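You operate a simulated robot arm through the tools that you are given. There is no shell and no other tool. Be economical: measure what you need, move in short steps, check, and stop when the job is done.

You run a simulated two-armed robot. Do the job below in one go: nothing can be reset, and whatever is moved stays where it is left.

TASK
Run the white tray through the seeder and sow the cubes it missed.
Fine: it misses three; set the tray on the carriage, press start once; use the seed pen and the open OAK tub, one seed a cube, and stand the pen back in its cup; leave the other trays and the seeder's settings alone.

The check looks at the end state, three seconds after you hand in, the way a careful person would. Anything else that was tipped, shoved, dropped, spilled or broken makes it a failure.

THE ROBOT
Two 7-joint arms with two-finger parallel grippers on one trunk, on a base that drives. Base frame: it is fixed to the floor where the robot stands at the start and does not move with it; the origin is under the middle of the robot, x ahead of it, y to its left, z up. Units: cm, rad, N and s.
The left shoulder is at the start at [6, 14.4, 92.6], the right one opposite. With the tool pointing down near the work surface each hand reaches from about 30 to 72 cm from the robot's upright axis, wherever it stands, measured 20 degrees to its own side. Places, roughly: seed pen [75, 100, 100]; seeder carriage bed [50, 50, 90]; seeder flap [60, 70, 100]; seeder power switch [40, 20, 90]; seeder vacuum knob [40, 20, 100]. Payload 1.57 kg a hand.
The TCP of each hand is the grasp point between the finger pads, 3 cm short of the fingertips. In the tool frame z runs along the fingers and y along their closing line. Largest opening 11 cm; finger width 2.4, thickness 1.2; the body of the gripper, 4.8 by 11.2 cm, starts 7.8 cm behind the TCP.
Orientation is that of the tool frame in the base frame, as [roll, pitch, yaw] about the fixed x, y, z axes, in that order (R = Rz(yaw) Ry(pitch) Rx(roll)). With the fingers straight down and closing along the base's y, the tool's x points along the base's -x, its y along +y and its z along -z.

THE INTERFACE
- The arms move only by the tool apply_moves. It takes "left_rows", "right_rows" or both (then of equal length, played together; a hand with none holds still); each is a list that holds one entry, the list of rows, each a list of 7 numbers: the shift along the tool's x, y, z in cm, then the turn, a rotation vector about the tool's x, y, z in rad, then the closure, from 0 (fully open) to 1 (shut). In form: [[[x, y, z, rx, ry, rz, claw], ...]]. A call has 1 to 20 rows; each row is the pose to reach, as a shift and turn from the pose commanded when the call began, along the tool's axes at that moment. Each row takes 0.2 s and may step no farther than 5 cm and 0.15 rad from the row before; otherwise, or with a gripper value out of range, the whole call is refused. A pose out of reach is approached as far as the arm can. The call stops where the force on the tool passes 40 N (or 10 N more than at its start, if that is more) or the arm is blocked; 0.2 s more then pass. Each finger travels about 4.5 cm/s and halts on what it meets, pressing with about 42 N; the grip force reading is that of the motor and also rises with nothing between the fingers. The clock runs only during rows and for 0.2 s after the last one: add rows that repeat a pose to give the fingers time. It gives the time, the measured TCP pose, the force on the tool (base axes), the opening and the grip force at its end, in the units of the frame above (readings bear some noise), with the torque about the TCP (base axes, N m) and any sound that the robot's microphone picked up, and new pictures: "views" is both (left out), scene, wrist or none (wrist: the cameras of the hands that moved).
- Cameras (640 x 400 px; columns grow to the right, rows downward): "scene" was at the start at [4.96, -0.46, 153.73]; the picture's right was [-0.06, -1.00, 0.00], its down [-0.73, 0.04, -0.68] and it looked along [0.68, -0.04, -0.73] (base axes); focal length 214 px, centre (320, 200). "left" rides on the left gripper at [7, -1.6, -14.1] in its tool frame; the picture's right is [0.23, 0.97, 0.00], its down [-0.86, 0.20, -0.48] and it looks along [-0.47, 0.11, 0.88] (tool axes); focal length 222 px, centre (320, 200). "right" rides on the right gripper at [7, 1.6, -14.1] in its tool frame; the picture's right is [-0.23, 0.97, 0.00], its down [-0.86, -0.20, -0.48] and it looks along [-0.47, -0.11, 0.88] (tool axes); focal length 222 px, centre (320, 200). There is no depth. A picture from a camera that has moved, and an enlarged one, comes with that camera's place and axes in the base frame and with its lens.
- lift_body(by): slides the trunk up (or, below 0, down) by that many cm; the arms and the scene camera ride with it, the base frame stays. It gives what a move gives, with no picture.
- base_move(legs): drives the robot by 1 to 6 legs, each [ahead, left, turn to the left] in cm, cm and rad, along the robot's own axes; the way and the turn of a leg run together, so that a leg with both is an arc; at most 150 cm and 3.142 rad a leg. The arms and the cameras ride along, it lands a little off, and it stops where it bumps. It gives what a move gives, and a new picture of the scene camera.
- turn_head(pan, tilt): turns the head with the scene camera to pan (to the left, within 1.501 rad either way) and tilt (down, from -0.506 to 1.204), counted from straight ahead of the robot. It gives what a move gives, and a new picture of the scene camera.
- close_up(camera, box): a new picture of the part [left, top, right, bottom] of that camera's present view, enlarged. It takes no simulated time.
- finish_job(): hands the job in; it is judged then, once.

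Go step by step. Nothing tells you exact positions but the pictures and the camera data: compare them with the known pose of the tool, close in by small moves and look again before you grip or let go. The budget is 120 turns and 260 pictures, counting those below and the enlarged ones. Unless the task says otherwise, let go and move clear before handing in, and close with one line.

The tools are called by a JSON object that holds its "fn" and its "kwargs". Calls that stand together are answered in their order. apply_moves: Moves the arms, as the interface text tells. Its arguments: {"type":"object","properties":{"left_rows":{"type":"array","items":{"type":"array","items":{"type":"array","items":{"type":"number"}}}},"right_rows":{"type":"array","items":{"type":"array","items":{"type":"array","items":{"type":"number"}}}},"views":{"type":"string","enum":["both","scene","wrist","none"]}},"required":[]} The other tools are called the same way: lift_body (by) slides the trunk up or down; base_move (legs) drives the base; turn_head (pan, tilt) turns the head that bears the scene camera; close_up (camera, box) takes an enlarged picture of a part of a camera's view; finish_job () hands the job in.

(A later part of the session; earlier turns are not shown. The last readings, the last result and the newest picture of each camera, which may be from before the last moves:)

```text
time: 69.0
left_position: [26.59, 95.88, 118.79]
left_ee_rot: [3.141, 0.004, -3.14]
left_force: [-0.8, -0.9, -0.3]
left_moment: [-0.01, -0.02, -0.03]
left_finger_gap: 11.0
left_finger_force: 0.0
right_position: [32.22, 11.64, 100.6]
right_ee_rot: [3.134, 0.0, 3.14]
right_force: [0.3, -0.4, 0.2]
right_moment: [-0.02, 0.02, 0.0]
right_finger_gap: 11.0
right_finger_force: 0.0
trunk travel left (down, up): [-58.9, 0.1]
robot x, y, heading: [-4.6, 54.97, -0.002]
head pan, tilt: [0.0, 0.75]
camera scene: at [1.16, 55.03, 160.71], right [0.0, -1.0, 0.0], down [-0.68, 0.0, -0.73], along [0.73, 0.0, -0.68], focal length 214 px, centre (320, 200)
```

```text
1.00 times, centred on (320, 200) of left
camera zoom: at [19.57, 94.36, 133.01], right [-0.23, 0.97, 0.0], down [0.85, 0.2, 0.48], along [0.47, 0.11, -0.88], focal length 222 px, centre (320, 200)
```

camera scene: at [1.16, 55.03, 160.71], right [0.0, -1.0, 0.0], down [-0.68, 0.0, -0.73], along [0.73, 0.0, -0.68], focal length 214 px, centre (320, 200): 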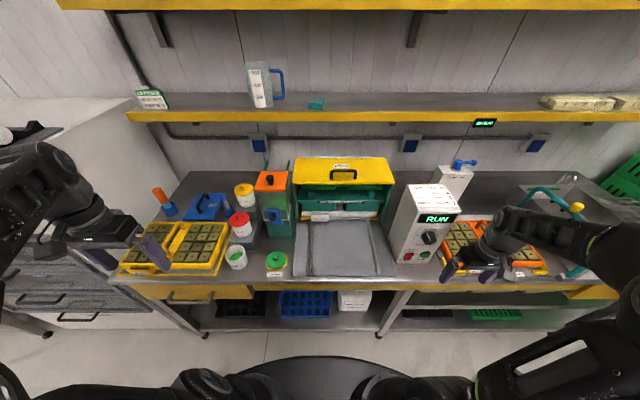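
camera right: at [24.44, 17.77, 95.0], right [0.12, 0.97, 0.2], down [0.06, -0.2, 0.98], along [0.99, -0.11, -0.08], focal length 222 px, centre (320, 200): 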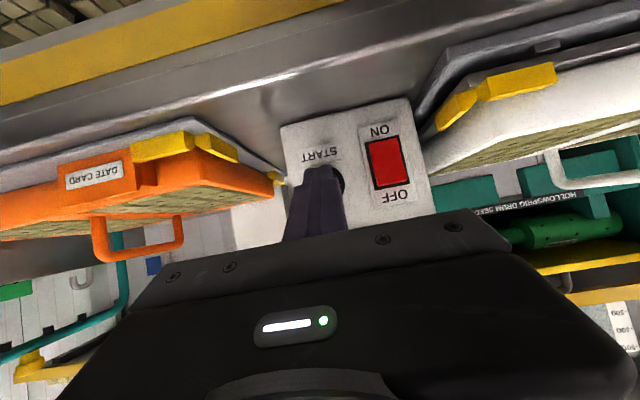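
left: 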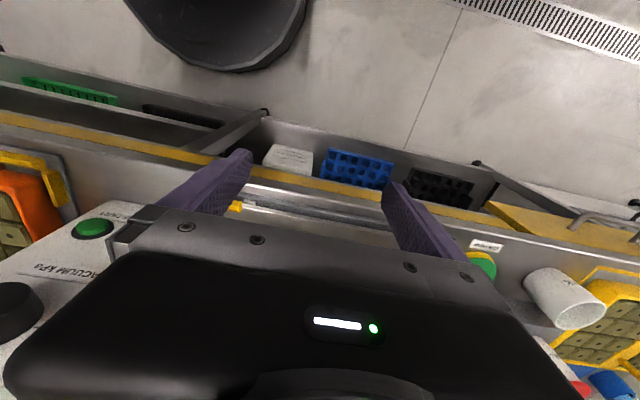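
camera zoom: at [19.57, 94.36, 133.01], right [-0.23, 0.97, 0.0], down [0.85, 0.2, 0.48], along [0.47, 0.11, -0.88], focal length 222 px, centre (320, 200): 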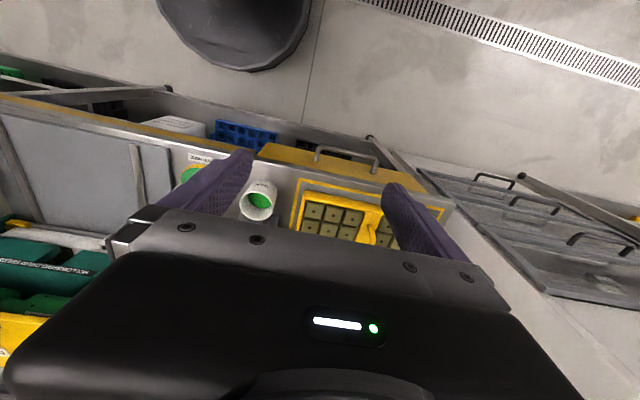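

The pen is the slim blue/grey one in the small cup near [68.5,96]. I drive left while the seeder works.

{"fn": "base_move", "kwargs": {"legs": [[0, 22, 0.0]]}}

{"fn": "close_up", "kwargs": {"camera": "scene", "box": [220, 160, 460, 300]}}

```text
time: 70.7
left_position: [26.42, 118.37, 118.88]
left_ee_rot: [3.14, 0.005, -3.139]
left_force: [1.4, 0.4, 0.1]
left_moment: [-0.03, 0.0, -0.03]
left_finger_gap: 11.04
left_finger_force: 0.1
right_position: [32.28, 34.04, 100.6]
right_ee_rot: [3.137, 0.003, 3.141]
right_force: [0.8, -0.2, 0.2]
right_moment: [-0.03, 0.02, -0.01]
right_finger_gap: 11.02
right_finger_force: 0.0
trunk travel left (down, up): [-58.9, 0.1]
robot x, y, heading: [-4.35, 77.13, 0.003]
head pan, tilt: [0.0, 0.75]
camera scene: at [1.1, 77.34, 160.71], right [0.0, -1.0, 0.0], down [-0.68, 0.0, -0.73], along [0.73, 0.0, -0.68], focal length 214 px, centre (320, 200)
```

scene: 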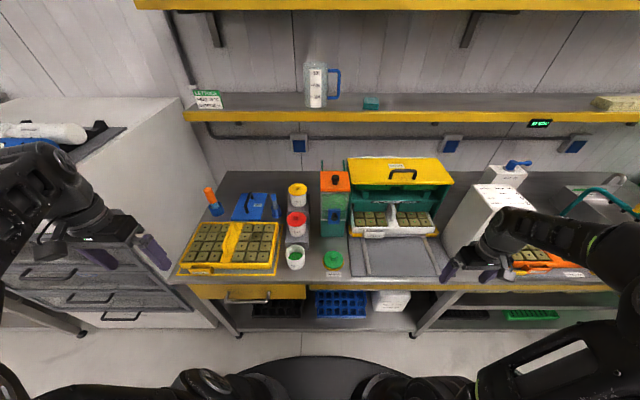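

```text
2.67 times, centred on (340, 230) of scene
camera zoom: at [1.1, 77.34, 160.71], right [0.0, -1.0, 0.0], down [-0.68, 0.0, -0.73], along [0.73, 0.0, -0.68], focal length 572 px, centre (267, 120)
```

zoom: 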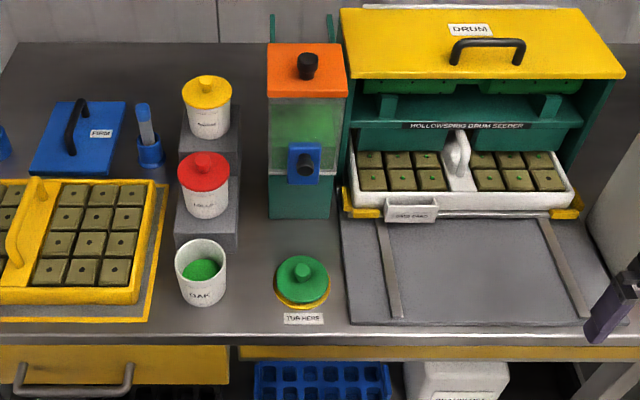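

Pen triangulates to about [72.5,98.2], top z≈97, cup rim ≈88. To reach it I turn the base right ~0.5 rad and shift left so the left shoulder comes forward.

{"fn": "base_move", "kwargs": {"legs": [[0, 0, -0.5], [-1, 13.1, 0]]}}

{"fn": "turn_head", "kwargs": {"pan": 0.5, "tilt": 0.75}}

{"fn": "close_up", "kwargs": {"camera": "scene", "box": [220, 140, 420, 280]}}

```text
time: 73.3
left_position: [47.64, 110.59, 118.79]
left_ee_rot: [3.141, 0.004, 2.648]
left_force: [0.4, -0.3, -1.0]
left_moment: [-0.05, 0.01, 0.01]
left_finger_gap: 11.0
left_finger_force: 0.0
right_position: [12.48, 33.77, 100.75]
right_ee_rot: [3.139, 0.002, 2.645]
right_force: [0.6, 0.9, -0.5]
right_moment: [-0.02, 0.01, -0.01]
right_finger_gap: 10.98
right_finger_force: 0.1
trunk travel left (down, up): [-58.9, 0.1]
robot x, y, heading: [1.04, 89.04, -0.497]
head pan, tilt: [0.0, 0.75]
camera scene: at [5.79, 86.67, 160.71], right [-0.48, -0.88, 0.0], down [-0.6, 0.32, -0.73], along [0.64, -0.35, -0.68], focal length 214 px, centre (320, 200)
```

scene: 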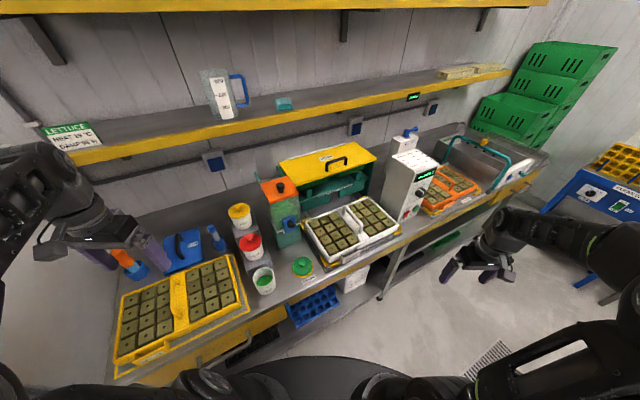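

```text
time: 74.3
left_position: [47.45, 110.53, 118.79]
left_ee_rot: [-3.14, 0.003, 2.648]
left_force: [-0.3, -0.9, 0.1]
left_moment: [-0.01, 0.02, -0.02]
left_finger_gap: 10.99
left_finger_force: 0.2
right_position: [12.42, 33.52, 100.62]
right_ee_rot: [3.139, 0.002, 2.645]
right_force: [0.4, -0.6, 0.1]
right_moment: [0.03, 0.06, 0.0]
right_finger_gap: 10.96
right_finger_force: 0.0
trunk travel left (down, up): [-58.9, 0.1]
robot x, y, heading: [0.9, 89.29, -0.493]
head pan, tilt: [0.499, 0.75]
camera scene: at [6.72, 90.47, 160.71], right [0.0, -1.0, 0.0], down [-0.68, 0.0, -0.73], along [0.73, 0.0, -0.68], focal length 214 px, centre (320, 200)
```

scene: 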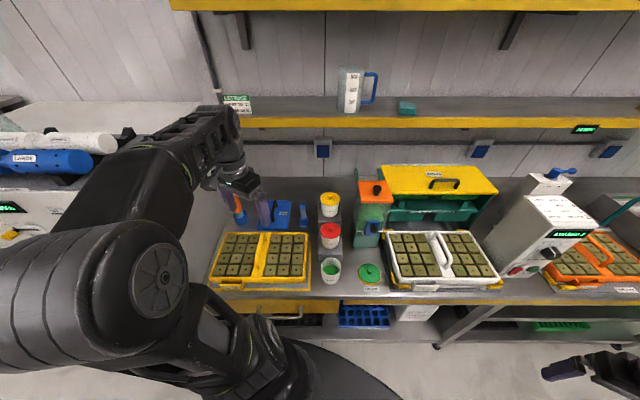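

```text
2.86 times, centred on (320, 210) of scene
camera zoom: at [6.72, 90.47, 160.71], right [0.0, -1.0, 0.0], down [-0.68, 0.0, -0.73], along [0.73, 0.0, -0.68], focal length 613 px, centre (320, 171)
```

zoom: 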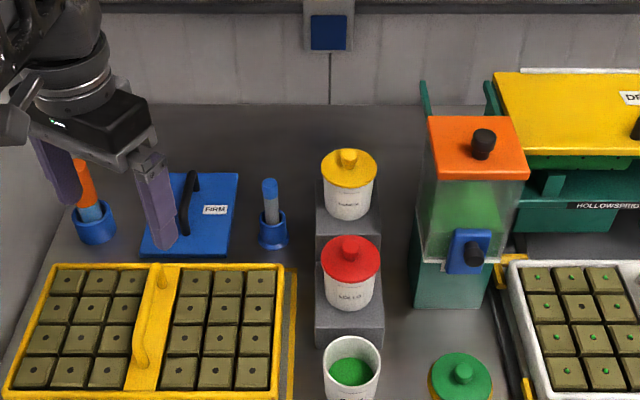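

Tray is back on the carriage with seeds. Pen is vertical at about [72,98.1], top z≈98. Move left hand above it with fingers half open.

{"fn": "apply_moves", "kwargs": {"left_rows": [[[-3.4, 0.1, 2, 0, 0, 0, 0.2], [-6.9, 0.2, 4, 0, 0, 0, 0.5], [-10.3, 0.3, 6, 0, 0, 0, 0.5], [-13.8, 0.4, 8, 0, 0, 0, 0.5], [-17.2, 0.5, 9.5, 0, 0, 0, 0.5], [-20.7, 0.6, 10.8, 0, 0, 0, 0.5], [-24.1, 0.7, 10.8, 0, 0, 0, 0.5], [-27.5, 0.7, 10.8, 0, 0, 0, 0.5], [-27.5, 0.7, 10.8, 0, 0, 0, 0.5]]]}}

{"fn": "close_up", "kwargs": {"camera": "scene", "box": [250, 150, 350, 250]}}

```text
time: 76.3
left_position: [72.01, 98.16, 108.08]
left_ee_rot: [-3.141, 0.004, 2.648]
left_force: [0.2, 0.6, 0.0]
left_moment: [-0.05, -0.02, 0.01]
left_finger_gap: 5.5
left_finger_force: 0.1
right_position: [12.5, 33.51, 100.59]
right_ee_rot: [3.138, 0.001, 2.644]
right_force: [0.6, -0.5, -0.4]
right_moment: [-0.03, -0.02, 0.02]
right_finger_gap: 11.0
right_finger_force: 0.0
trunk travel left (down, up): [-58.9, 0.1]
robot x, y, heading: [0.87, 89.17, -0.497]
head pan, tilt: [0.499, 0.75]
camera scene: at [6.64, 90.52, 160.72], right [0.0, -1.0, 0.0], down [-0.68, 0.0, -0.73], along [0.73, 0.0, -0.68], focal length 214 px, centre (320, 200)
camera left: at [65.02, 100.02, 122.15], right [0.26, 0.97, 0.0], down [0.85, -0.23, 0.48], along [0.47, -0.13, -0.88], focal length 222 px, centre (320, 200)
```

scene: 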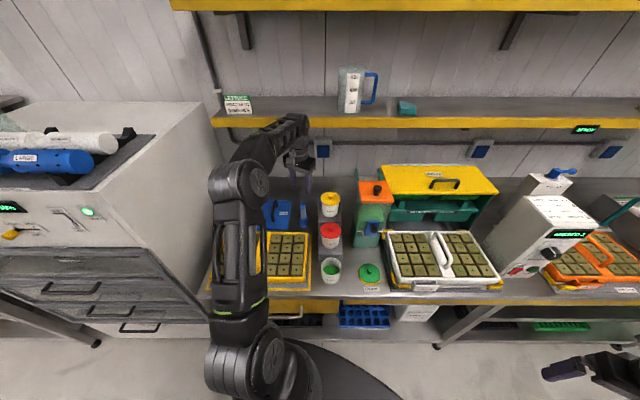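
left: 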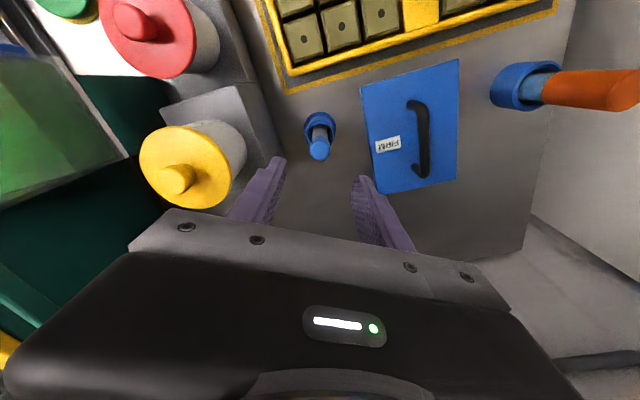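

```text
4.00 times, centred on (300, 200) of scene
camera zoom: at [6.64, 90.52, 160.72], right [0.0, -1.0, 0.0], down [-0.68, 0.0, -0.73], along [0.73, 0.0, -0.68], focal length 858 px, centre (400, 200)
```

zoom: 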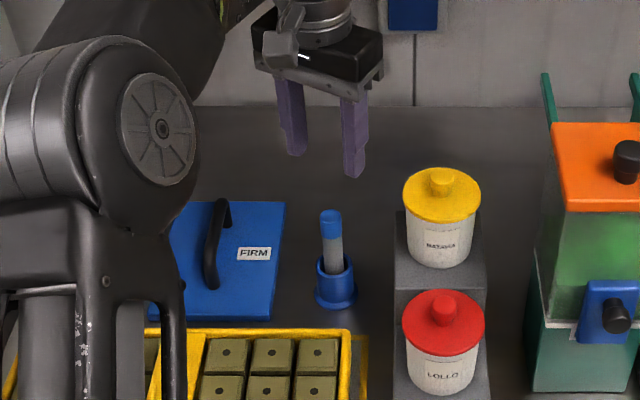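

Wrist view confirms pen top at [71.8,97.9]. Descend around it.

{"fn": "apply_moves", "kwargs": {"left_rows": [[[0.3, -0.2, 4, 0, 0, 0, 0.5], [0.3, -0.2, 8, 0, 0, 0, 0.5], [0.3, -0.2, 11, 0, 0, 0, 0.5], [0.3, -0.2, 13, 0, 0, 0, 0.5], [0.3, -0.2, 13, 0, 0, 0, 0.5]]], "views": "wrist"}}

{"fn": "close_up", "kwargs": {"camera": "scene", "box": [260, 170, 350, 240]}}

```text
time: 77.5
left_position: [71.64, 97.97, 95.14]
left_ee_rot: [3.14, 0.005, 2.648]
left_force: [0.5, 0.1, 0.6]
left_moment: [0.01, -0.01, 0.03]
left_finger_gap: 5.53
left_finger_force: 0.0
right_position: [12.52, 33.5, 100.49]
right_ee_rot: [3.135, 0.001, 2.645]
right_force: [-0.4, -1.0, -0.4]
right_moment: [0.04, 0.0, 0.02]
right_finger_gap: 10.98
right_finger_force: 0.0
trunk travel left (down, up): [-58.9, 0.1]
robot x, y, heading: [1.46, 88.7, -0.496]
head pan, tilt: [0.499, 0.75]
camera left: at [64.77, 99.95, 109.31], right [0.26, 0.97, 0.0], down [0.85, -0.23, 0.48], along [0.46, -0.13, -0.88], focal length 222 px, centre (320, 200)
```

left: 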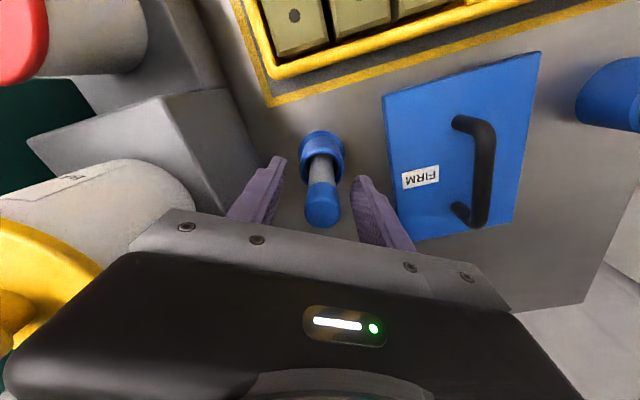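

```text
5.71 times, centred on (305, 205) of scene
camera zoom: at [6.7, 90.45, 160.71], right [0.0, -1.0, 0.0], down [-0.68, 0.0, -0.73], along [0.73, 0.0, -0.68], focal length 1226 px, centre (406, 171)
```

zoom: 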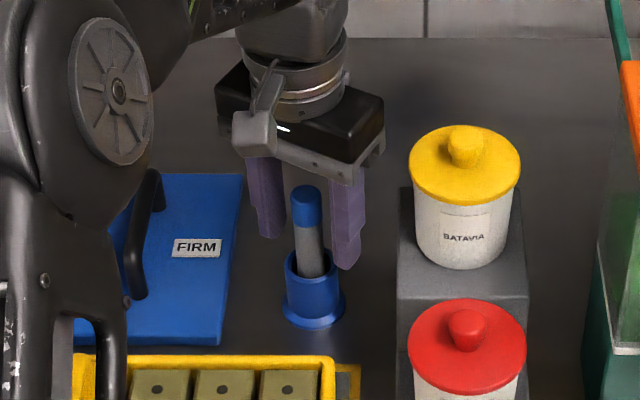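

Pen is centred between the fingers. Lower 0.6 and close.

{"fn": "apply_moves", "kwargs": {"left_rows": [[[0, 0, 0.6, 0, 0, 0, 0.5], [0, 0, 0.6, 0, 0, 0, 0.65], [0, 0, 0.6, 0, 0, 0, 0.8], [0, 0, 0.6, 0, 0, 0, 0.9], [0, 0, 0.6, 0, 0, 0, 1], [0, 0, 0.6, 0, 0, 0, 1], [0, 0, 0.6, 0, 0, 0, 1]]], "views": "wrist"}}

{"fn": "close_up", "kwargs": {"camera": "scene", "box": [260, 170, 350, 240]}}

```text
time: 79.1
left_position: [71.7, 97.91, 94.53]
left_ee_rot: [-3.14, 0.004, 2.648]
left_force: [0.3, -0.2, -0.6]
left_moment: [0.02, -0.02, 0.0]
left_finger_gap: 2.03
left_finger_force: 33.8
right_position: [12.5, 33.63, 100.58]
right_ee_rot: [3.139, 0.0, 2.642]
right_force: [0.4, -0.6, -0.1]
right_moment: [-0.01, -0.01, -0.01]
right_finger_gap: 11.0
right_finger_force: 0.1
trunk travel left (down, up): [-58.9, 0.1]
robot x, y, heading: [1.44, 89.25, -0.495]
head pan, tilt: [0.499, 0.75]
camera left: at [64.74, 99.91, 108.76], right [0.26, 0.97, 0.0], down [0.85, -0.23, 0.48], along [0.46, -0.13, -0.88], focal length 222 px, centre (320, 200)
```

left: 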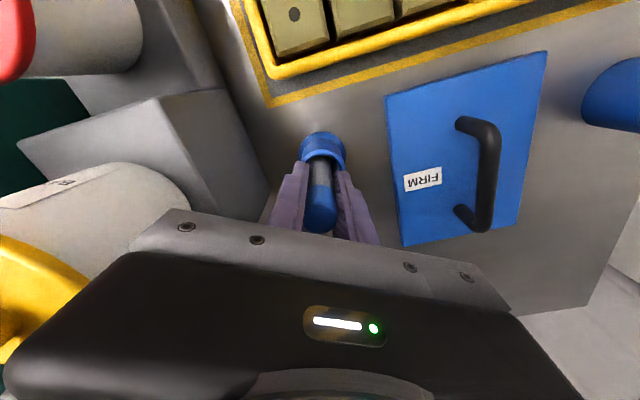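

```text
5.71 times, centred on (305, 205) of scene
camera zoom: at [6.72, 90.45, 160.71], right [0.0, -1.0, 0.0], down [-0.68, 0.0, -0.73], along [0.73, 0.0, -0.68], focal length 1226 px, centre (406, 171)
```

zoom: 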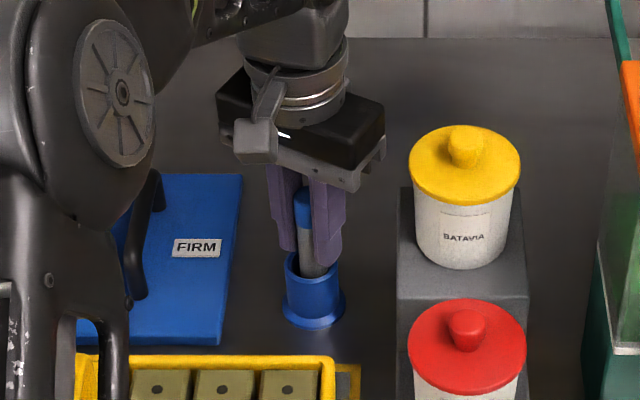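

Gripped (2.0 cm). Record: cup grip pose [71.7,97.9,94.5]. Lift straight out.

{"fn": "apply_moves", "kwargs": {"left_rows": [[[0, 0, -2, 0, 0, 0, 1], [0, 0, -5, 0, 0, 0, 1], [0, 0, -8, 0, 0, 0, 1], [0, 0, -11, 0, 0, 0, 1], [0, 0, -11, 0, 0, 0, 1]]], "views": "wrist"}}

{"fn": "close_up", "kwargs": {"camera": "scene", "box": [260, 140, 350, 240]}}

{"fn": "close_up", "kwargs": {"camera": "scene", "box": [380, 210, 600, 300]}}

```text
time: 80.3
left_position: [71.69, 98.14, 105.53]
left_ee_rot: [3.141, 0.003, 2.647]
left_force: [-0.4, 0.6, -0.2]
left_moment: [0.02, 0.01, 0.03]
left_finger_gap: 2.01
left_finger_force: 33.9
right_position: [12.69, 33.62, 100.58]
right_ee_rot: [3.14, -0.001, 2.645]
right_force: [-0.6, 0.8, -0.1]
right_moment: [0.0, 0.0, -0.01]
right_finger_gap: 10.99
right_finger_force: 0.0
trunk travel left (down, up): [-58.9, 0.1]
robot x, y, heading: [1.29, 88.78, -0.493]
head pan, tilt: [0.499, 0.75]
camera left: at [64.79, 100.06, 119.75], right [0.26, 0.97, 0.0], down [0.85, -0.23, 0.48], along [0.46, -0.13, -0.88], focal length 222 px, centre (320, 200)
```

left: 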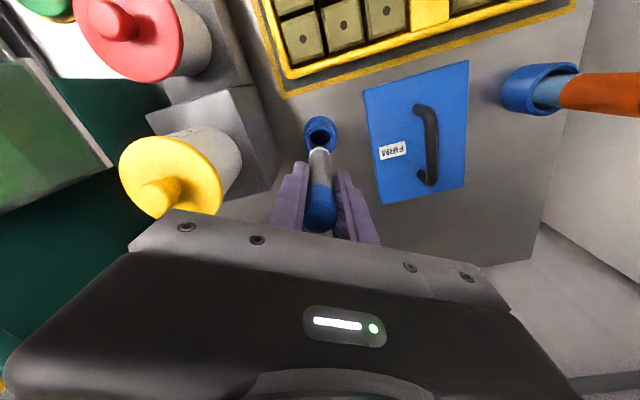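

```text
4.00 times, centred on (305, 190) of scene
camera zoom: at [6.76, 90.46, 160.71], right [0.0, -1.0, 0.0], down [-0.68, 0.0, -0.73], along [0.73, 0.0, -0.68], focal length 858 px, centre (380, 240)
```

zoom: 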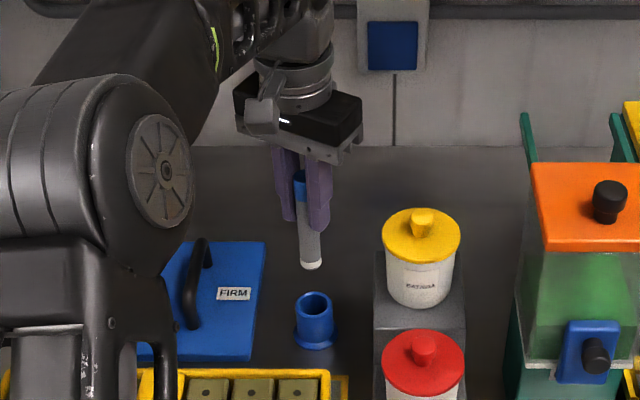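

```text
2.91 times, centred on (490, 255) of scene
camera zoom: at [6.76, 90.46, 160.71], right [0.0, -1.0, 0.0], down [-0.68, 0.0, -0.73], along [0.73, 0.0, -0.68], focal length 624 px, centre (-174, 40)
```

zoom: 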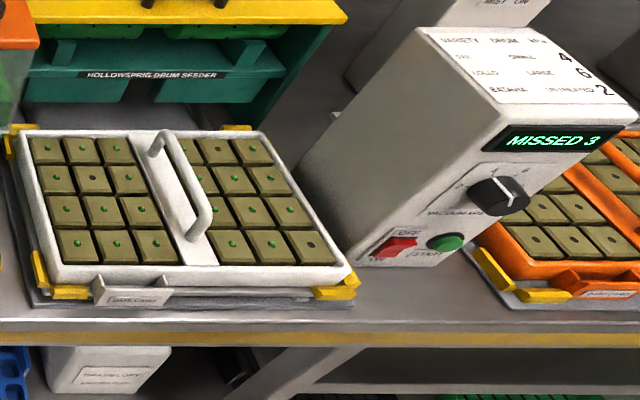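

Display reads "MISSED 3". Pen tip sits ~9.2 cm below TCP. I retract the pen from the shelf area, raise the right hand, then drive to a spot serving both the OAK tub ([46,86.5], rim z≈92) and the tray.

{"fn": "apply_moves", "kwargs": {"left_rows": [[[3.7, -2.6, -0.8, 0, 0, 0, 1], [7.3, -5.1, -1.5, 0, 0, 0, 1], [11, -7.7, -2.3, 0, 0, 0, 1], [14.7, -10.3, -3, 0, 0, 0, 1], [18.3, -12.8, -3.8, 0, 0, 0, 1], [22, -15.4, -4.5, 0, 0, 0, 1], [22, -15.4, -4.5, 0, 0, 0, 1]]], "right_rows": [[[0, 0, -1.5, 0, 0, 0, 0], [0, 0, -3, 0, 0, 0, 0], [0, 0, -4.5, 0, 0, 0, 0], [0, 0, -6, 0, 0, 0, 0], [0, 0, -7.5, 0, 0, 0, 0], [0, 0, -8, 0, 0, 0, 0], [0, 0, -8, 0, 0, 0, 0]]], "views": "none"}}

{"fn": "base_move", "kwargs": {"legs": [[0, 0, 0.495], [-3, -38, 0]]}}

{"fn": "turn_head", "kwargs": {"pan": 0.0, "tilt": 0.85}}

{"fn": "close_up", "kwargs": {"camera": "scene", "box": [260, 150, 440, 270]}}

```text
time: 81.9
left_position: [44.84, 94.52, 109.85]
left_ee_rot: [3.138, 0.003, 2.647]
left_force: [-0.1, -0.2, -0.4]
left_moment: [-0.02, 0.03, -0.01]
left_finger_gap: 2.06
left_finger_force: 33.9
right_position: [12.74, 33.51, 108.46]
right_ee_rot: [3.136, 0.0, 2.643]
right_force: [-0.1, 0.5, 0.4]
right_moment: [0.04, -0.03, -0.02]
right_finger_gap: 11.03
right_finger_force: 0.0
trunk travel left (down, up): [-58.9, 0.1]
robot x, y, heading: [0.88, 88.98, -0.497]
head pan, tilt: [0.499, 0.75]
```

```text
time: 85.7
left_position: [34.05, 77.45, 110.02]
left_ee_rot: [3.141, 0.003, -3.135]
left_force: [-0.2, 0.6, -0.7]
left_moment: [0.05, 0.04, 0.0]
left_finger_gap: 2.04
left_finger_force: 34.1
right_position: [34.95, 8.32, 108.3]
right_ee_rot: [3.138, 0.002, -3.14]
right_force: [0.2, 0.3, -0.5]
right_moment: [0.05, 0.01, 0.01]
right_finger_gap: 10.98
right_finger_force: 0.0
trunk travel left (down, up): [-58.9, 0.1]
robot x, y, heading: [-1.44, 51.52, 0.003]
head pan, tilt: [0.499, 0.75]
camera scene: at [2.57, 55.55, 160.71], right [0.48, -0.88, 0.0], down [-0.6, -0.33, -0.73], along [0.64, 0.35, -0.68], focal length 214 px, centre (320, 200)
```

scene: 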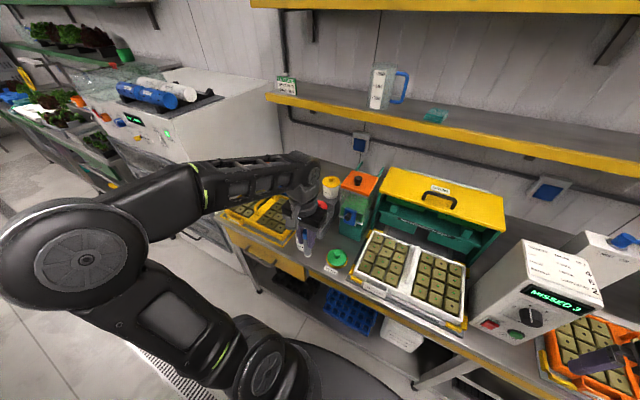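

```text
time: 86.6
left_position: [34.07, 77.5, 109.99]
left_ee_rot: [-3.141, 0.003, -3.138]
left_force: [0.4, 0.6, -0.7]
left_moment: [0.01, 0.02, -0.01]
left_finger_gap: 2.01
left_finger_force: 33.9
right_position: [34.94, 8.54, 108.37]
right_ee_rot: [3.136, 0.0, -3.14]
right_force: [-1.2, -0.6, 0.0]
right_moment: [0.03, 0.01, -0.01]
right_finger_gap: 10.98
right_finger_force: 0.1
trunk travel left (down, up): [-58.9, 0.1]
robot x, y, heading: [-1.22, 51.59, 0.002]
head pan, tilt: [0.0, 0.85]
camera scene: at [3.14, 51.7, 159.91], right [0.01, -1.0, 0.0], down [-0.75, 0.0, -0.66], along [0.66, 0.0, -0.75], focal length 214 px, centre (320, 200)
```

scene: 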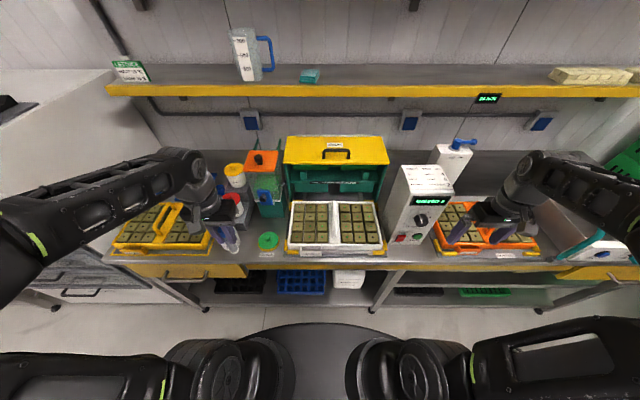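

```text
3.33 times, centred on (350, 210) of scene
camera zoom: at [3.14, 51.7, 159.91], right [0.01, -1.0, 0.0], down [-0.75, 0.0, -0.66], along [0.66, 0.0, -0.75], focal length 715 px, centre (220, 167)
```

zoom: 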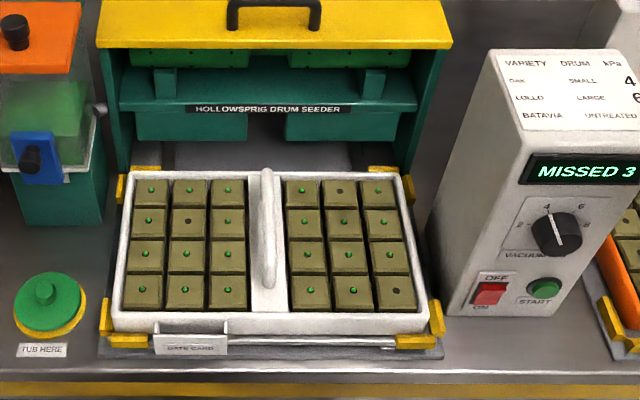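

Missed appear: left block 2nd row middle, right block back row middle, right block front row right. Verify with more zoom.

{"fn": "close_up", "kwargs": {"camera": "scene", "box": [285, 195, 390, 255]}}

{"fn": "close_up", "kwargs": {"camera": "scene", "box": [180, 200, 290, 270]}}

{"fn": "close_up", "kwargs": {"camera": "left", "box": [160, 60, 480, 260]}}

```text
6.10 times, centred on (338, 225) of scene
camera zoom: at [3.14, 51.7, 159.91], right [0.01, -1.0, 0.0], down [-0.75, 0.0, -0.66], along [0.66, 0.0, -0.75], focal length 1307 px, centre (213, 48)
```

zoom: 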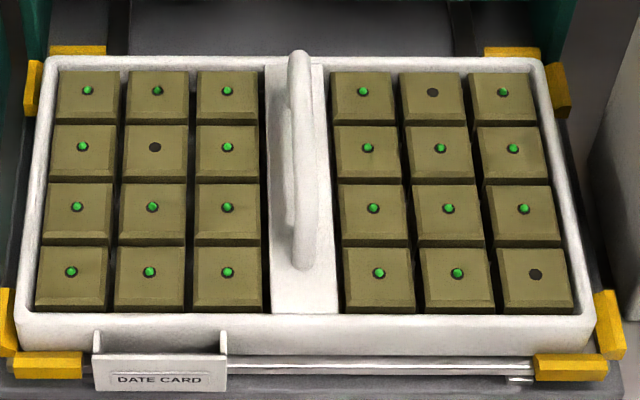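

```text
5.71 times, centred on (235, 235) of scene
camera zoom: at [3.14, 51.7, 159.91], right [0.01, -1.0, 0.0], down [-0.75, 0.0, -0.66], along [0.66, 0.0, -0.75], focal length 1226 px, centre (806, 0)
```

zoom: 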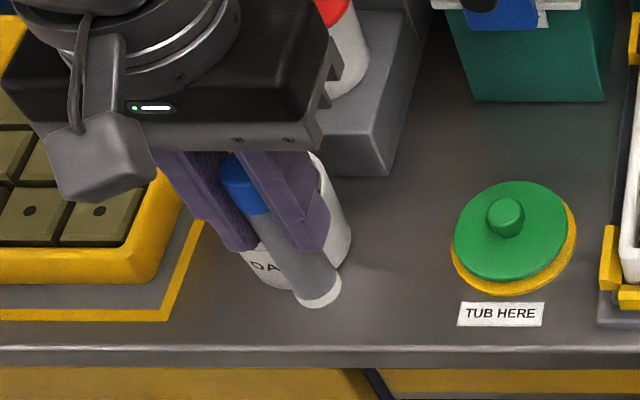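

```text
2.00 times, centred on (320, 160) of left
camera zoom: at [27.08, 75.9, 124.1], right [-0.23, 0.97, 0.0], down [0.85, 0.2, 0.48], along [0.47, 0.11, -0.88], focal length 444 px, centre (320, 280)
```

zoom: 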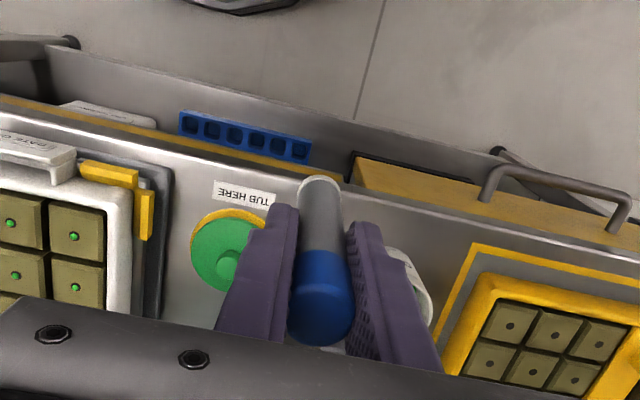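

Three empty cubes confirmed: A≈[55,55.6], B≈[59.5,36.8], C≈[45.5,32.1]. Now move the pen over the OAK tub.

{"fn": "apply_moves", "kwargs": {"left_rows": [[[-3, 2.3, 0, 0, 0, 0, 1], [-6, 4.5, 0, 0, 0, 0, 1], [-9, 6.8, 1.5, 0, 0, 0, 1], [-11.9, 9, 3, 0, 0, 0, 1], [-11.9, 9, 4, 0, 0, 0, 1], [-11.9, 9, 4, 0, 0, 0, 1]]], "views": "wrist"}}

{"fn": "turn_head", "kwargs": {"pan": 0.55, "tilt": 0.85}}

{"fn": "close_up", "kwargs": {"camera": "scene", "box": [260, 150, 400, 250]}}

```text
time: 88.0
left_position: [46.05, 86.81, 106.25]
left_ee_rot: [-3.141, 0.005, -3.135]
left_force: [0.2, 0.4, -0.4]
left_moment: [0.01, -0.02, 0.04]
left_finger_gap: 2.06
left_finger_force: 33.9
right_position: [34.94, 8.55, 108.5]
right_ee_rot: [3.138, -0.001, -3.14]
right_force: [0.5, -0.6, 1.2]
right_moment: [0.01, -0.01, -0.04]
right_finger_gap: 10.98
right_finger_force: 0.0
trunk travel left (down, up): [-58.9, 0.1]
robot x, y, heading: [-1.48, 51.65, 0.004]
head pan, tilt: [0.0, 0.85]
camera left: at [39.01, 85.11, 120.28], right [-0.23, 0.97, 0.0], down [0.85, 0.2, 0.48], along [0.47, 0.11, -0.88], focal length 222 px, centre (320, 200)
```

left: 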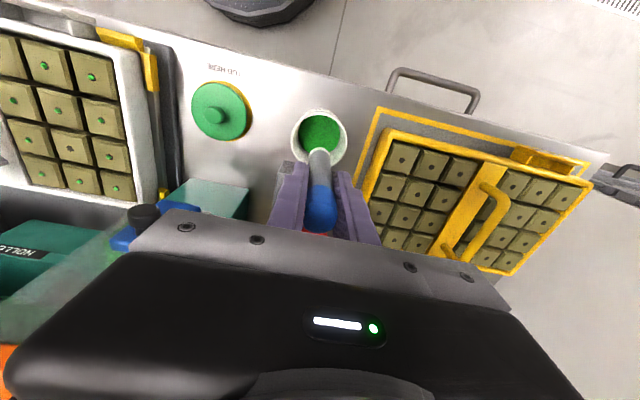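

```text
time: 89.0
left_position: [45.93, 86.62, 106.22]
left_ee_rot: [3.14, 0.001, -3.134]
left_force: [-0.4, 0.5, -1.3]
left_moment: [0.02, -0.01, 0.01]
left_finger_gap: 2.02
left_finger_force: 33.9
right_position: [35.04, 8.63, 108.35]
right_ee_rot: [3.139, -0.001, -3.141]
right_force: [-0.8, -0.3, 0.5]
right_moment: [0.02, -0.02, -0.02]
right_finger_gap: 10.98
right_finger_force: 0.0
trunk travel left (down, up): [-58.9, 0.1]
robot x, y, heading: [-1.74, 51.6, 0.002]
head pan, tilt: [0.55, 0.85]
camera scene: at [1.98, 55.77, 159.91], right [0.53, -0.85, 0.0], down [-0.64, -0.39, -0.66], along [0.56, 0.35, -0.75], focal length 214 px, centre (320, 200)
```

scene: 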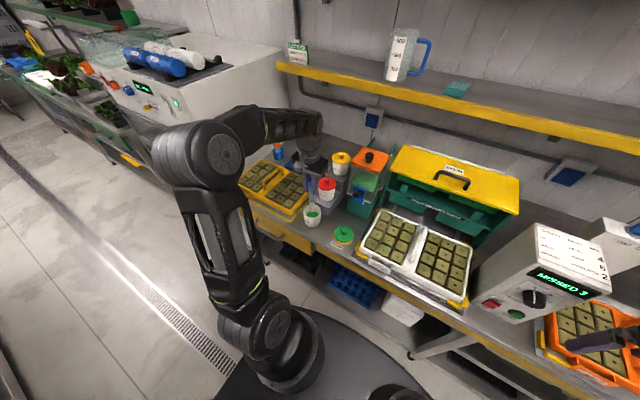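

```text
4.00 times, centred on (330, 200) of scene
camera zoom: at [1.98, 55.77, 159.91], right [0.53, -0.85, 0.0], down [-0.64, -0.39, -0.66], along [0.56, 0.35, -0.75], focal length 858 px, centre (280, 200)
```

zoom: 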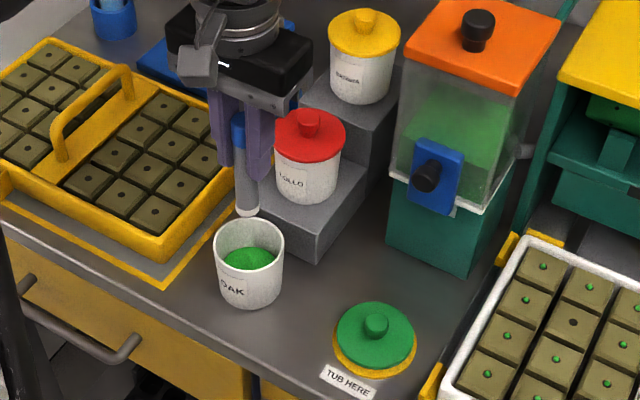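

Tip is right above the tub's centre. Lower into the seeds gently.

{"fn": "apply_moves", "kwargs": {"left_rows": [[[0.2, 0.1, 3, 0, 0, 0, 1], [0.2, 0.1, 6, 0, 0, 0, 1], [0.2, 0.1, 7.2, 0, 0, 0, 1], [0.2, 0.1, 7.2, 0, 0, 0, 1]]], "views": "wrist"}}

{"fn": "close_up", "kwargs": {"camera": "scene", "box": [290, 180, 360, 240]}}

```text
time: 90.0
left_position: [45.84, 86.82, 98.83]
left_ee_rot: [3.141, 0.003, -3.136]
left_force: [-0.5, -0.2, -0.9]
left_moment: [-0.01, 0.0, -0.04]
left_finger_gap: 2.03
left_finger_force: 34.3
right_position: [34.97, 8.47, 108.53]
right_ee_rot: [3.138, 0.001, -3.141]
right_force: [0.4, -0.4, 0.5]
right_moment: [0.0, 0.05, 0.0]
right_finger_gap: 10.97
right_finger_force: 0.1
trunk travel left (down, up): [-58.9, 0.1]
robot x, y, heading: [-1.58, 51.86, 0.002]
head pan, tilt: [0.55, 0.85]
camera left: at [38.95, 85.15, 112.99], right [-0.23, 0.97, 0.0], down [0.85, 0.2, 0.48], along [0.47, 0.11, -0.88], focal length 222 px, centre (320, 200)
```

left: 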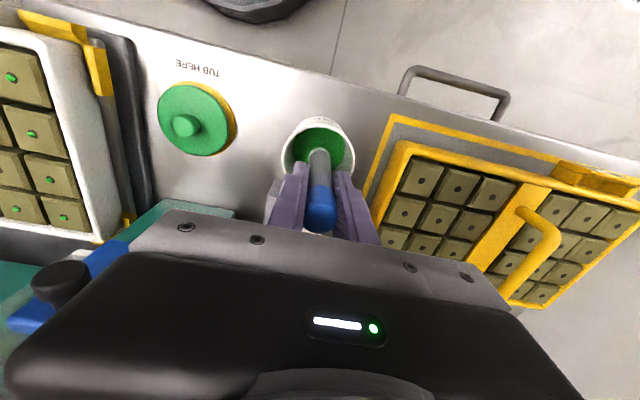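

```text
6.67 times, centred on (325, 210) of scene
camera zoom: at [1.97, 55.78, 159.91], right [0.53, -0.85, 0.0], down [-0.64, -0.4, -0.66], along [0.56, 0.35, -0.75], focal length 1430 px, centre (287, 133)
```

zoom: 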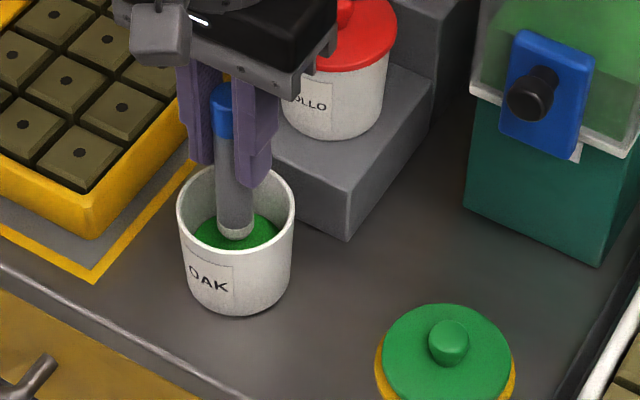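

Tip nearly at the seeds; lower another bit.

{"fn": "apply_moves", "kwargs": {"left_rows": [[[0, 0, 0.4, 0, 0, 0, 1], [0, 0, 0.8, 0, 0, 0, 1], [0, 0, 1.2, 0, 0, 0, 1], [0, 0, 1.2, 0, 0, 0, 1]]], "views": "none"}}

{"fn": "close_up", "kwargs": {"camera": "scene", "box": [290, 180, 360, 240]}}

```text
time: 91.0
left_position: [45.76, 86.73, 97.49]
left_ee_rot: [3.141, 0.004, -3.133]
left_force: [0.0, -0.9, -0.8]
left_moment: [-0.01, 0.02, -0.02]
left_finger_gap: 2.04
left_finger_force: 33.7
right_position: [34.95, 8.48, 108.46]
right_ee_rot: [3.138, -0.002, -3.139]
right_force: [-0.1, 0.3, -0.4]
right_moment: [0.01, 0.02, 0.01]
right_finger_gap: 11.0
right_finger_force: 0.2
trunk travel left (down, up): [-58.9, 0.1]
robot x, y, heading: [-1.27, 51.72, 0.002]
head pan, tilt: [0.55, 0.85]
```

```text
6.67 times, centred on (325, 210) of scene
camera zoom: at [1.97, 55.78, 159.91], right [0.53, -0.85, 0.0], down [-0.64, -0.4, -0.66], along [0.56, 0.35, -0.75], focal length 1430 px, centre (287, 133)
```

zoom: 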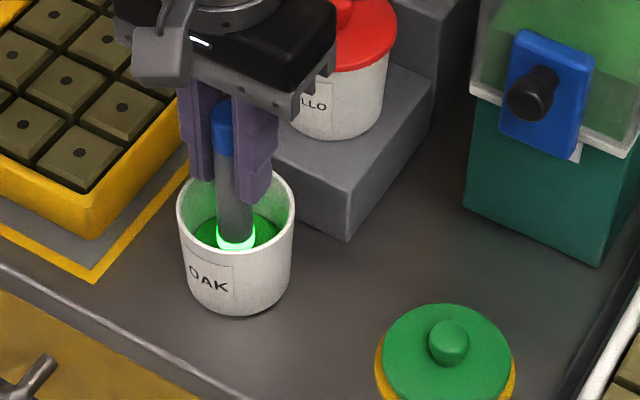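

The tip lights green — seed picked. Raise out.

{"fn": "apply_moves", "kwargs": {"left_rows": [[[0, 0, -2, 0, 0, 0, 1], [0, 0, -5, 0, 0, 0, 1], [0, 0, -9, 0, 0, 0, 1], [0, 0, -11, 0, 0, 0, 1], [0, 0, -11, 0, 0, 0, 1]]], "views": "none"}}

{"fn": "close_up", "kwargs": {"camera": "scene", "box": [280, 160, 360, 240]}}

```text
time: 92.2
left_position: [45.88, 86.85, 108.67]
left_ee_rot: [3.139, 0.004, -3.137]
left_force: [0.0, 0.3, -0.5]
left_moment: [-0.01, 0.0, 0.01]
left_finger_gap: 2.04
left_finger_force: 33.2
right_position: [35.08, 8.47, 108.35]
right_ee_rot: [3.138, 0.0, -3.138]
right_force: [-0.7, -0.4, 0.1]
right_moment: [0.03, 0.01, 0.0]
right_finger_gap: 10.99
right_finger_force: 0.2
trunk travel left (down, up): [-58.9, 0.1]
robot x, y, heading: [-1.58, 51.33, 0.006]
head pan, tilt: [0.55, 0.85]
```

```text
5.00 times, centred on (320, 200) of scene
camera zoom: at [1.96, 55.79, 159.91], right [0.53, -0.85, 0.0], down [-0.64, -0.4, -0.66], along [0.56, 0.35, -0.75], focal length 1072 px, centre (320, 200)
```

zoom: 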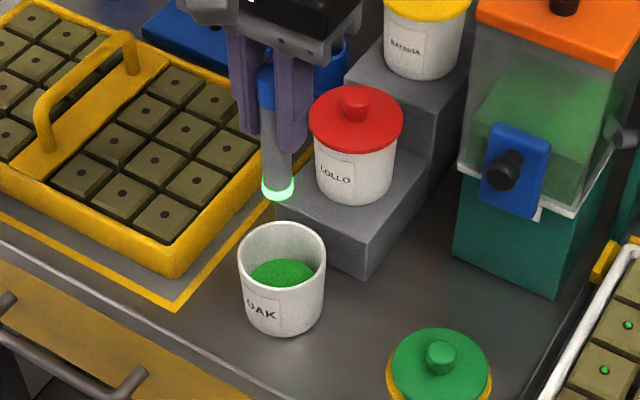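

Seed held (green light). Move to above cube A, first along y in front of the hopper and then inward.

{"fn": "apply_moves", "kwargs": {"left_rows": [[[0, -4.5, 0, 0, 0, 0, 1], [0, -9, 0, 0, 0, 0, 1], [0, -13.5, 0, 0, 0, 0, 1], [0, -18, 0, 0, 0, 0, 1], [0, -22.5, 0, 0, 0, 0, 1], [-2, -26.5, 0, 0, 0, 0, 1], [-5, -29.5, 0, 0, 0, 0, 1], [-8.5, -31.2, 1, 0, 0, 0, 1], [-8.5, -31.2, 2.5, 0, 0, 0, 1], [-8.5, -31.2, 2.5, 0, 0, 0, 1]]], "views": "wrist"}}

{"fn": "turn_head", "kwargs": {"pan": 0.0, "tilt": 0.85}}

{"fn": "close_up", "kwargs": {"camera": "scene", "box": [280, 150, 400, 260]}}

```text
time: 94.4
left_position: [54.52, 55.27, 106.07]
left_ee_rot: [3.139, 0.002, -3.137]
left_force: [0.1, 0.7, -1.7]
left_moment: [-0.04, 0.0, 0.0]
left_finger_gap: 2.02
left_finger_force: 33.7
right_position: [35.09, 8.53, 108.38]
right_ee_rot: [3.137, 0.0, -3.139]
right_force: [-0.1, 0.2, -0.2]
right_moment: [-0.02, 0.0, 0.01]
right_finger_gap: 11.0
right_finger_force: 0.1
trunk travel left (down, up): [-58.9, 0.1]
robot x, y, heading: [-1.51, 51.61, 0.0]
head pan, tilt: [0.55, 0.85]
camera left: at [47.51, 53.64, 120.22], right [-0.23, 0.97, 0.0], down [0.85, 0.2, 0.48], along [0.47, 0.11, -0.88], focal length 222 px, centre (320, 200)
```

left: 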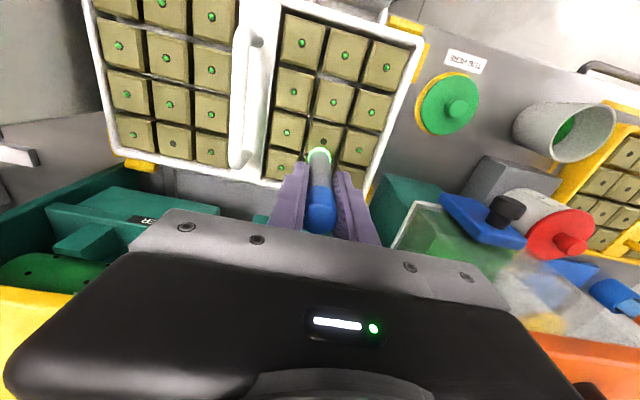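

```text
time: 95.4
left_position: [54.39, 55.31, 106.1]
left_ee_rot: [3.139, 0.004, -3.134]
left_force: [-0.1, -0.1, -1.2]
left_moment: [0.0, 0.0, 0.0]
left_finger_gap: 2.01
left_finger_force: 33.9
right_position: [34.95, 8.61, 108.56]
right_ee_rot: [3.139, -0.001, -3.141]
right_force: [-0.5, -0.7, 0.0]
right_moment: [0.0, -0.03, -0.01]
right_finger_gap: 11.01
right_finger_force: 0.0
trunk travel left (down, up): [-58.9, 0.1]
robot x, y, heading: [-1.8, 51.65, 0.002]
head pan, tilt: [0.0, 0.85]
camera scene: at [3.15, 51.7, 159.91], right [0.01, -1.0, 0.0], down [-0.75, 0.0, -0.66], along [0.66, 0.0, -0.75], focal length 214 px, centre (320, 200)
```

scene: 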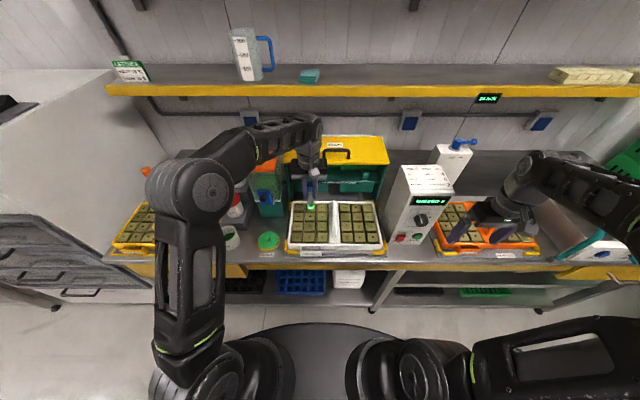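

```text
3.64 times, centred on (340, 205) of scene
camera zoom: at [3.15, 51.7, 159.91], right [0.01, -1.0, 0.0], down [-0.75, 0.0, -0.66], along [0.66, 0.0, -0.75], focal length 780 px, centre (247, 182)
```

zoom: 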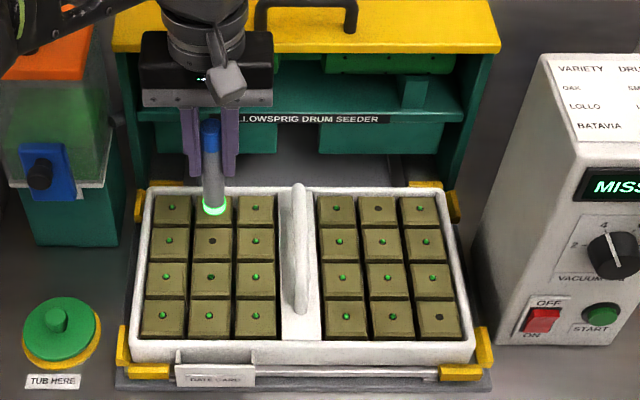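

Empty hole A at [54.55,55.65], top z≈91.6. Fine-align (+0.4 y) and lower close.

{"fn": "apply_moves", "kwargs": {"left_rows": [[[-0.1, 0.4, 2, 0, 0, 0, 1], [-0.1, 0.4, 4, 0, 0, 0, 1], [-0.1, 0.4, 4, 0, 0, 0, 1]]], "views": "wrist"}}

{"fn": "close_up", "kwargs": {"camera": "scene", "box": [285, 190, 345, 250]}}

{"fn": "close_up", "kwargs": {"camera": "left", "box": [250, 80, 410, 200]}}

```text
time: 96.2
left_position: [54.48, 55.98, 101.97]
left_ee_rot: [3.141, 0.002, -3.134]
left_force: [-0.9, 0.8, -0.7]
left_moment: [-0.02, 0.01, -0.01]
left_finger_gap: 2.03
left_finger_force: 34.0
right_position: [34.97, 8.41, 108.36]
right_ee_rot: [3.138, 0.0, -3.14]
right_force: [-0.1, -0.5, -1.0]
right_moment: [0.01, 0.02, 0.0]
right_finger_gap: 11.0
right_finger_force: 0.1
trunk travel left (down, up): [-58.9, 0.1]
robot x, y, heading: [-1.43, 51.4, 0.003]
head pan, tilt: [0.0, 0.85]
camera left: at [47.52, 54.32, 116.14], right [-0.23, 0.97, 0.0], down [0.85, 0.2, 0.48], along [0.47, 0.11, -0.88], focal length 222 px, centre (320, 200)
```

left: 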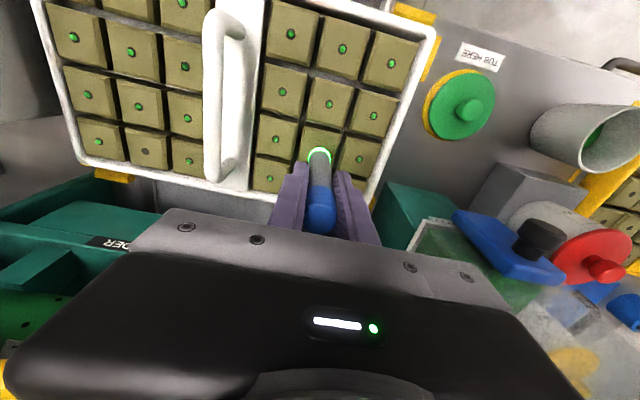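

```text
6.67 times, centred on (315, 220) of scene
camera zoom: at [3.14, 51.7, 159.91], right [0.0, -1.0, 0.0], down [-0.75, 0.0, -0.66], along [0.66, 0.0, -0.75], focal length 1430 px, centre (353, 67)
```

zoom: 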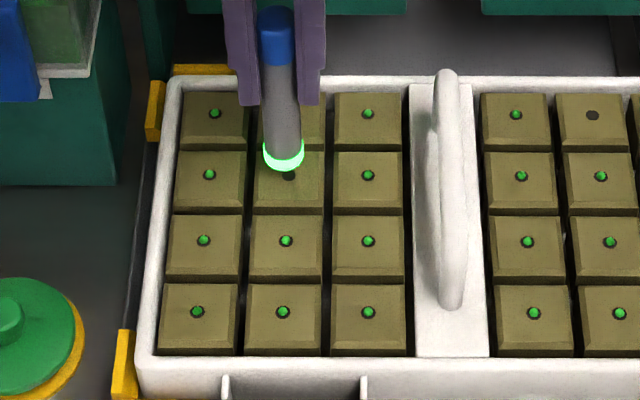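

```text
3.33 times, centred on (330, 140) of left
camera zoom: at [47.52, 54.32, 116.14], right [-0.23, 0.97, 0.0], down [0.85, 0.2, 0.48], along [0.47, 0.11, -0.88], focal length 740 px, centre (287, 400)
```

zoom: 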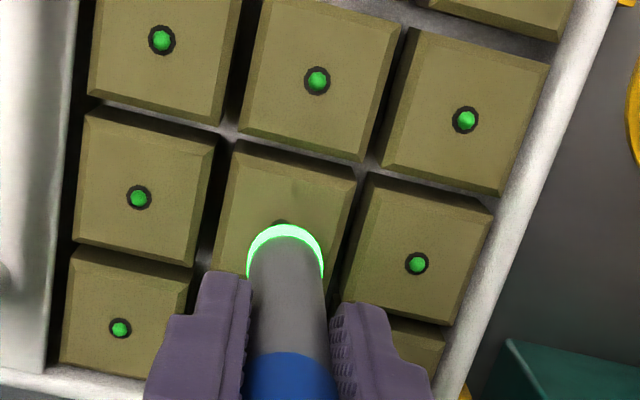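

Nearly exact; shift y −0.15 and lower onto the hole.

{"fn": "apply_moves", "kwargs": {"left_rows": [[[0, -0.15, 0.5, 0, 0, 0, 1], [0, -0.15, 1.0, 0, 0, 0, 1], [0, -0.15, 1.3, 0, 0, 0, 1], [0, -0.15, 1.3, 0, 0, 0, 1]]], "views": "none"}}

{"fn": "close_up", "kwargs": {"camera": "scene", "box": [285, 190, 345, 250]}}

```text
time: 97.2
left_position: [54.46, 55.76, 101.09]
left_ee_rot: [-3.141, 0.009, -3.135]
left_force: [-0.7, 2.4, 17.2]
left_moment: [0.25, -0.05, 0.03]
left_finger_gap: 2.02
left_finger_force: 33.8
right_position: [34.9, 8.57, 108.53]
right_ee_rot: [3.138, 0.002, -3.139]
right_force: [-0.3, 0.1, 0.1]
right_moment: [-0.01, 0.02, 0.01]
right_finger_gap: 10.98
right_finger_force: 0.0
trunk travel left (down, up): [-58.9, 0.1]
robot x, y, heading: [-1.5, 51.46, 0.003]
head pan, tilt: [0.0, 0.85]
```

```text
6.67 times, centred on (315, 220) of scene
camera zoom: at [2.97, 51.71, 159.94], right [0.0, -1.0, 0.0], down [-0.75, 0.0, -0.66], along [0.66, 0.0, -0.75], focal length 1430 px, centre (353, 67)
```

zoom: 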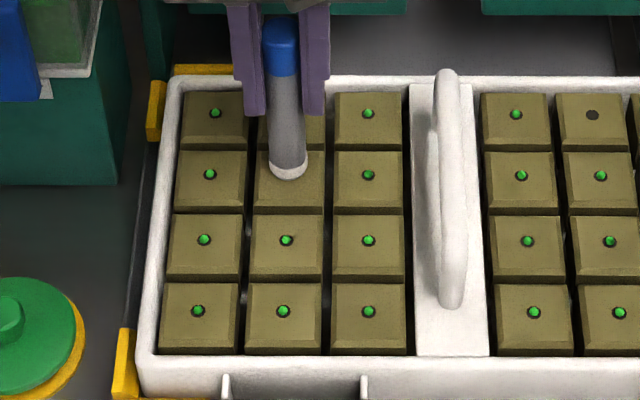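

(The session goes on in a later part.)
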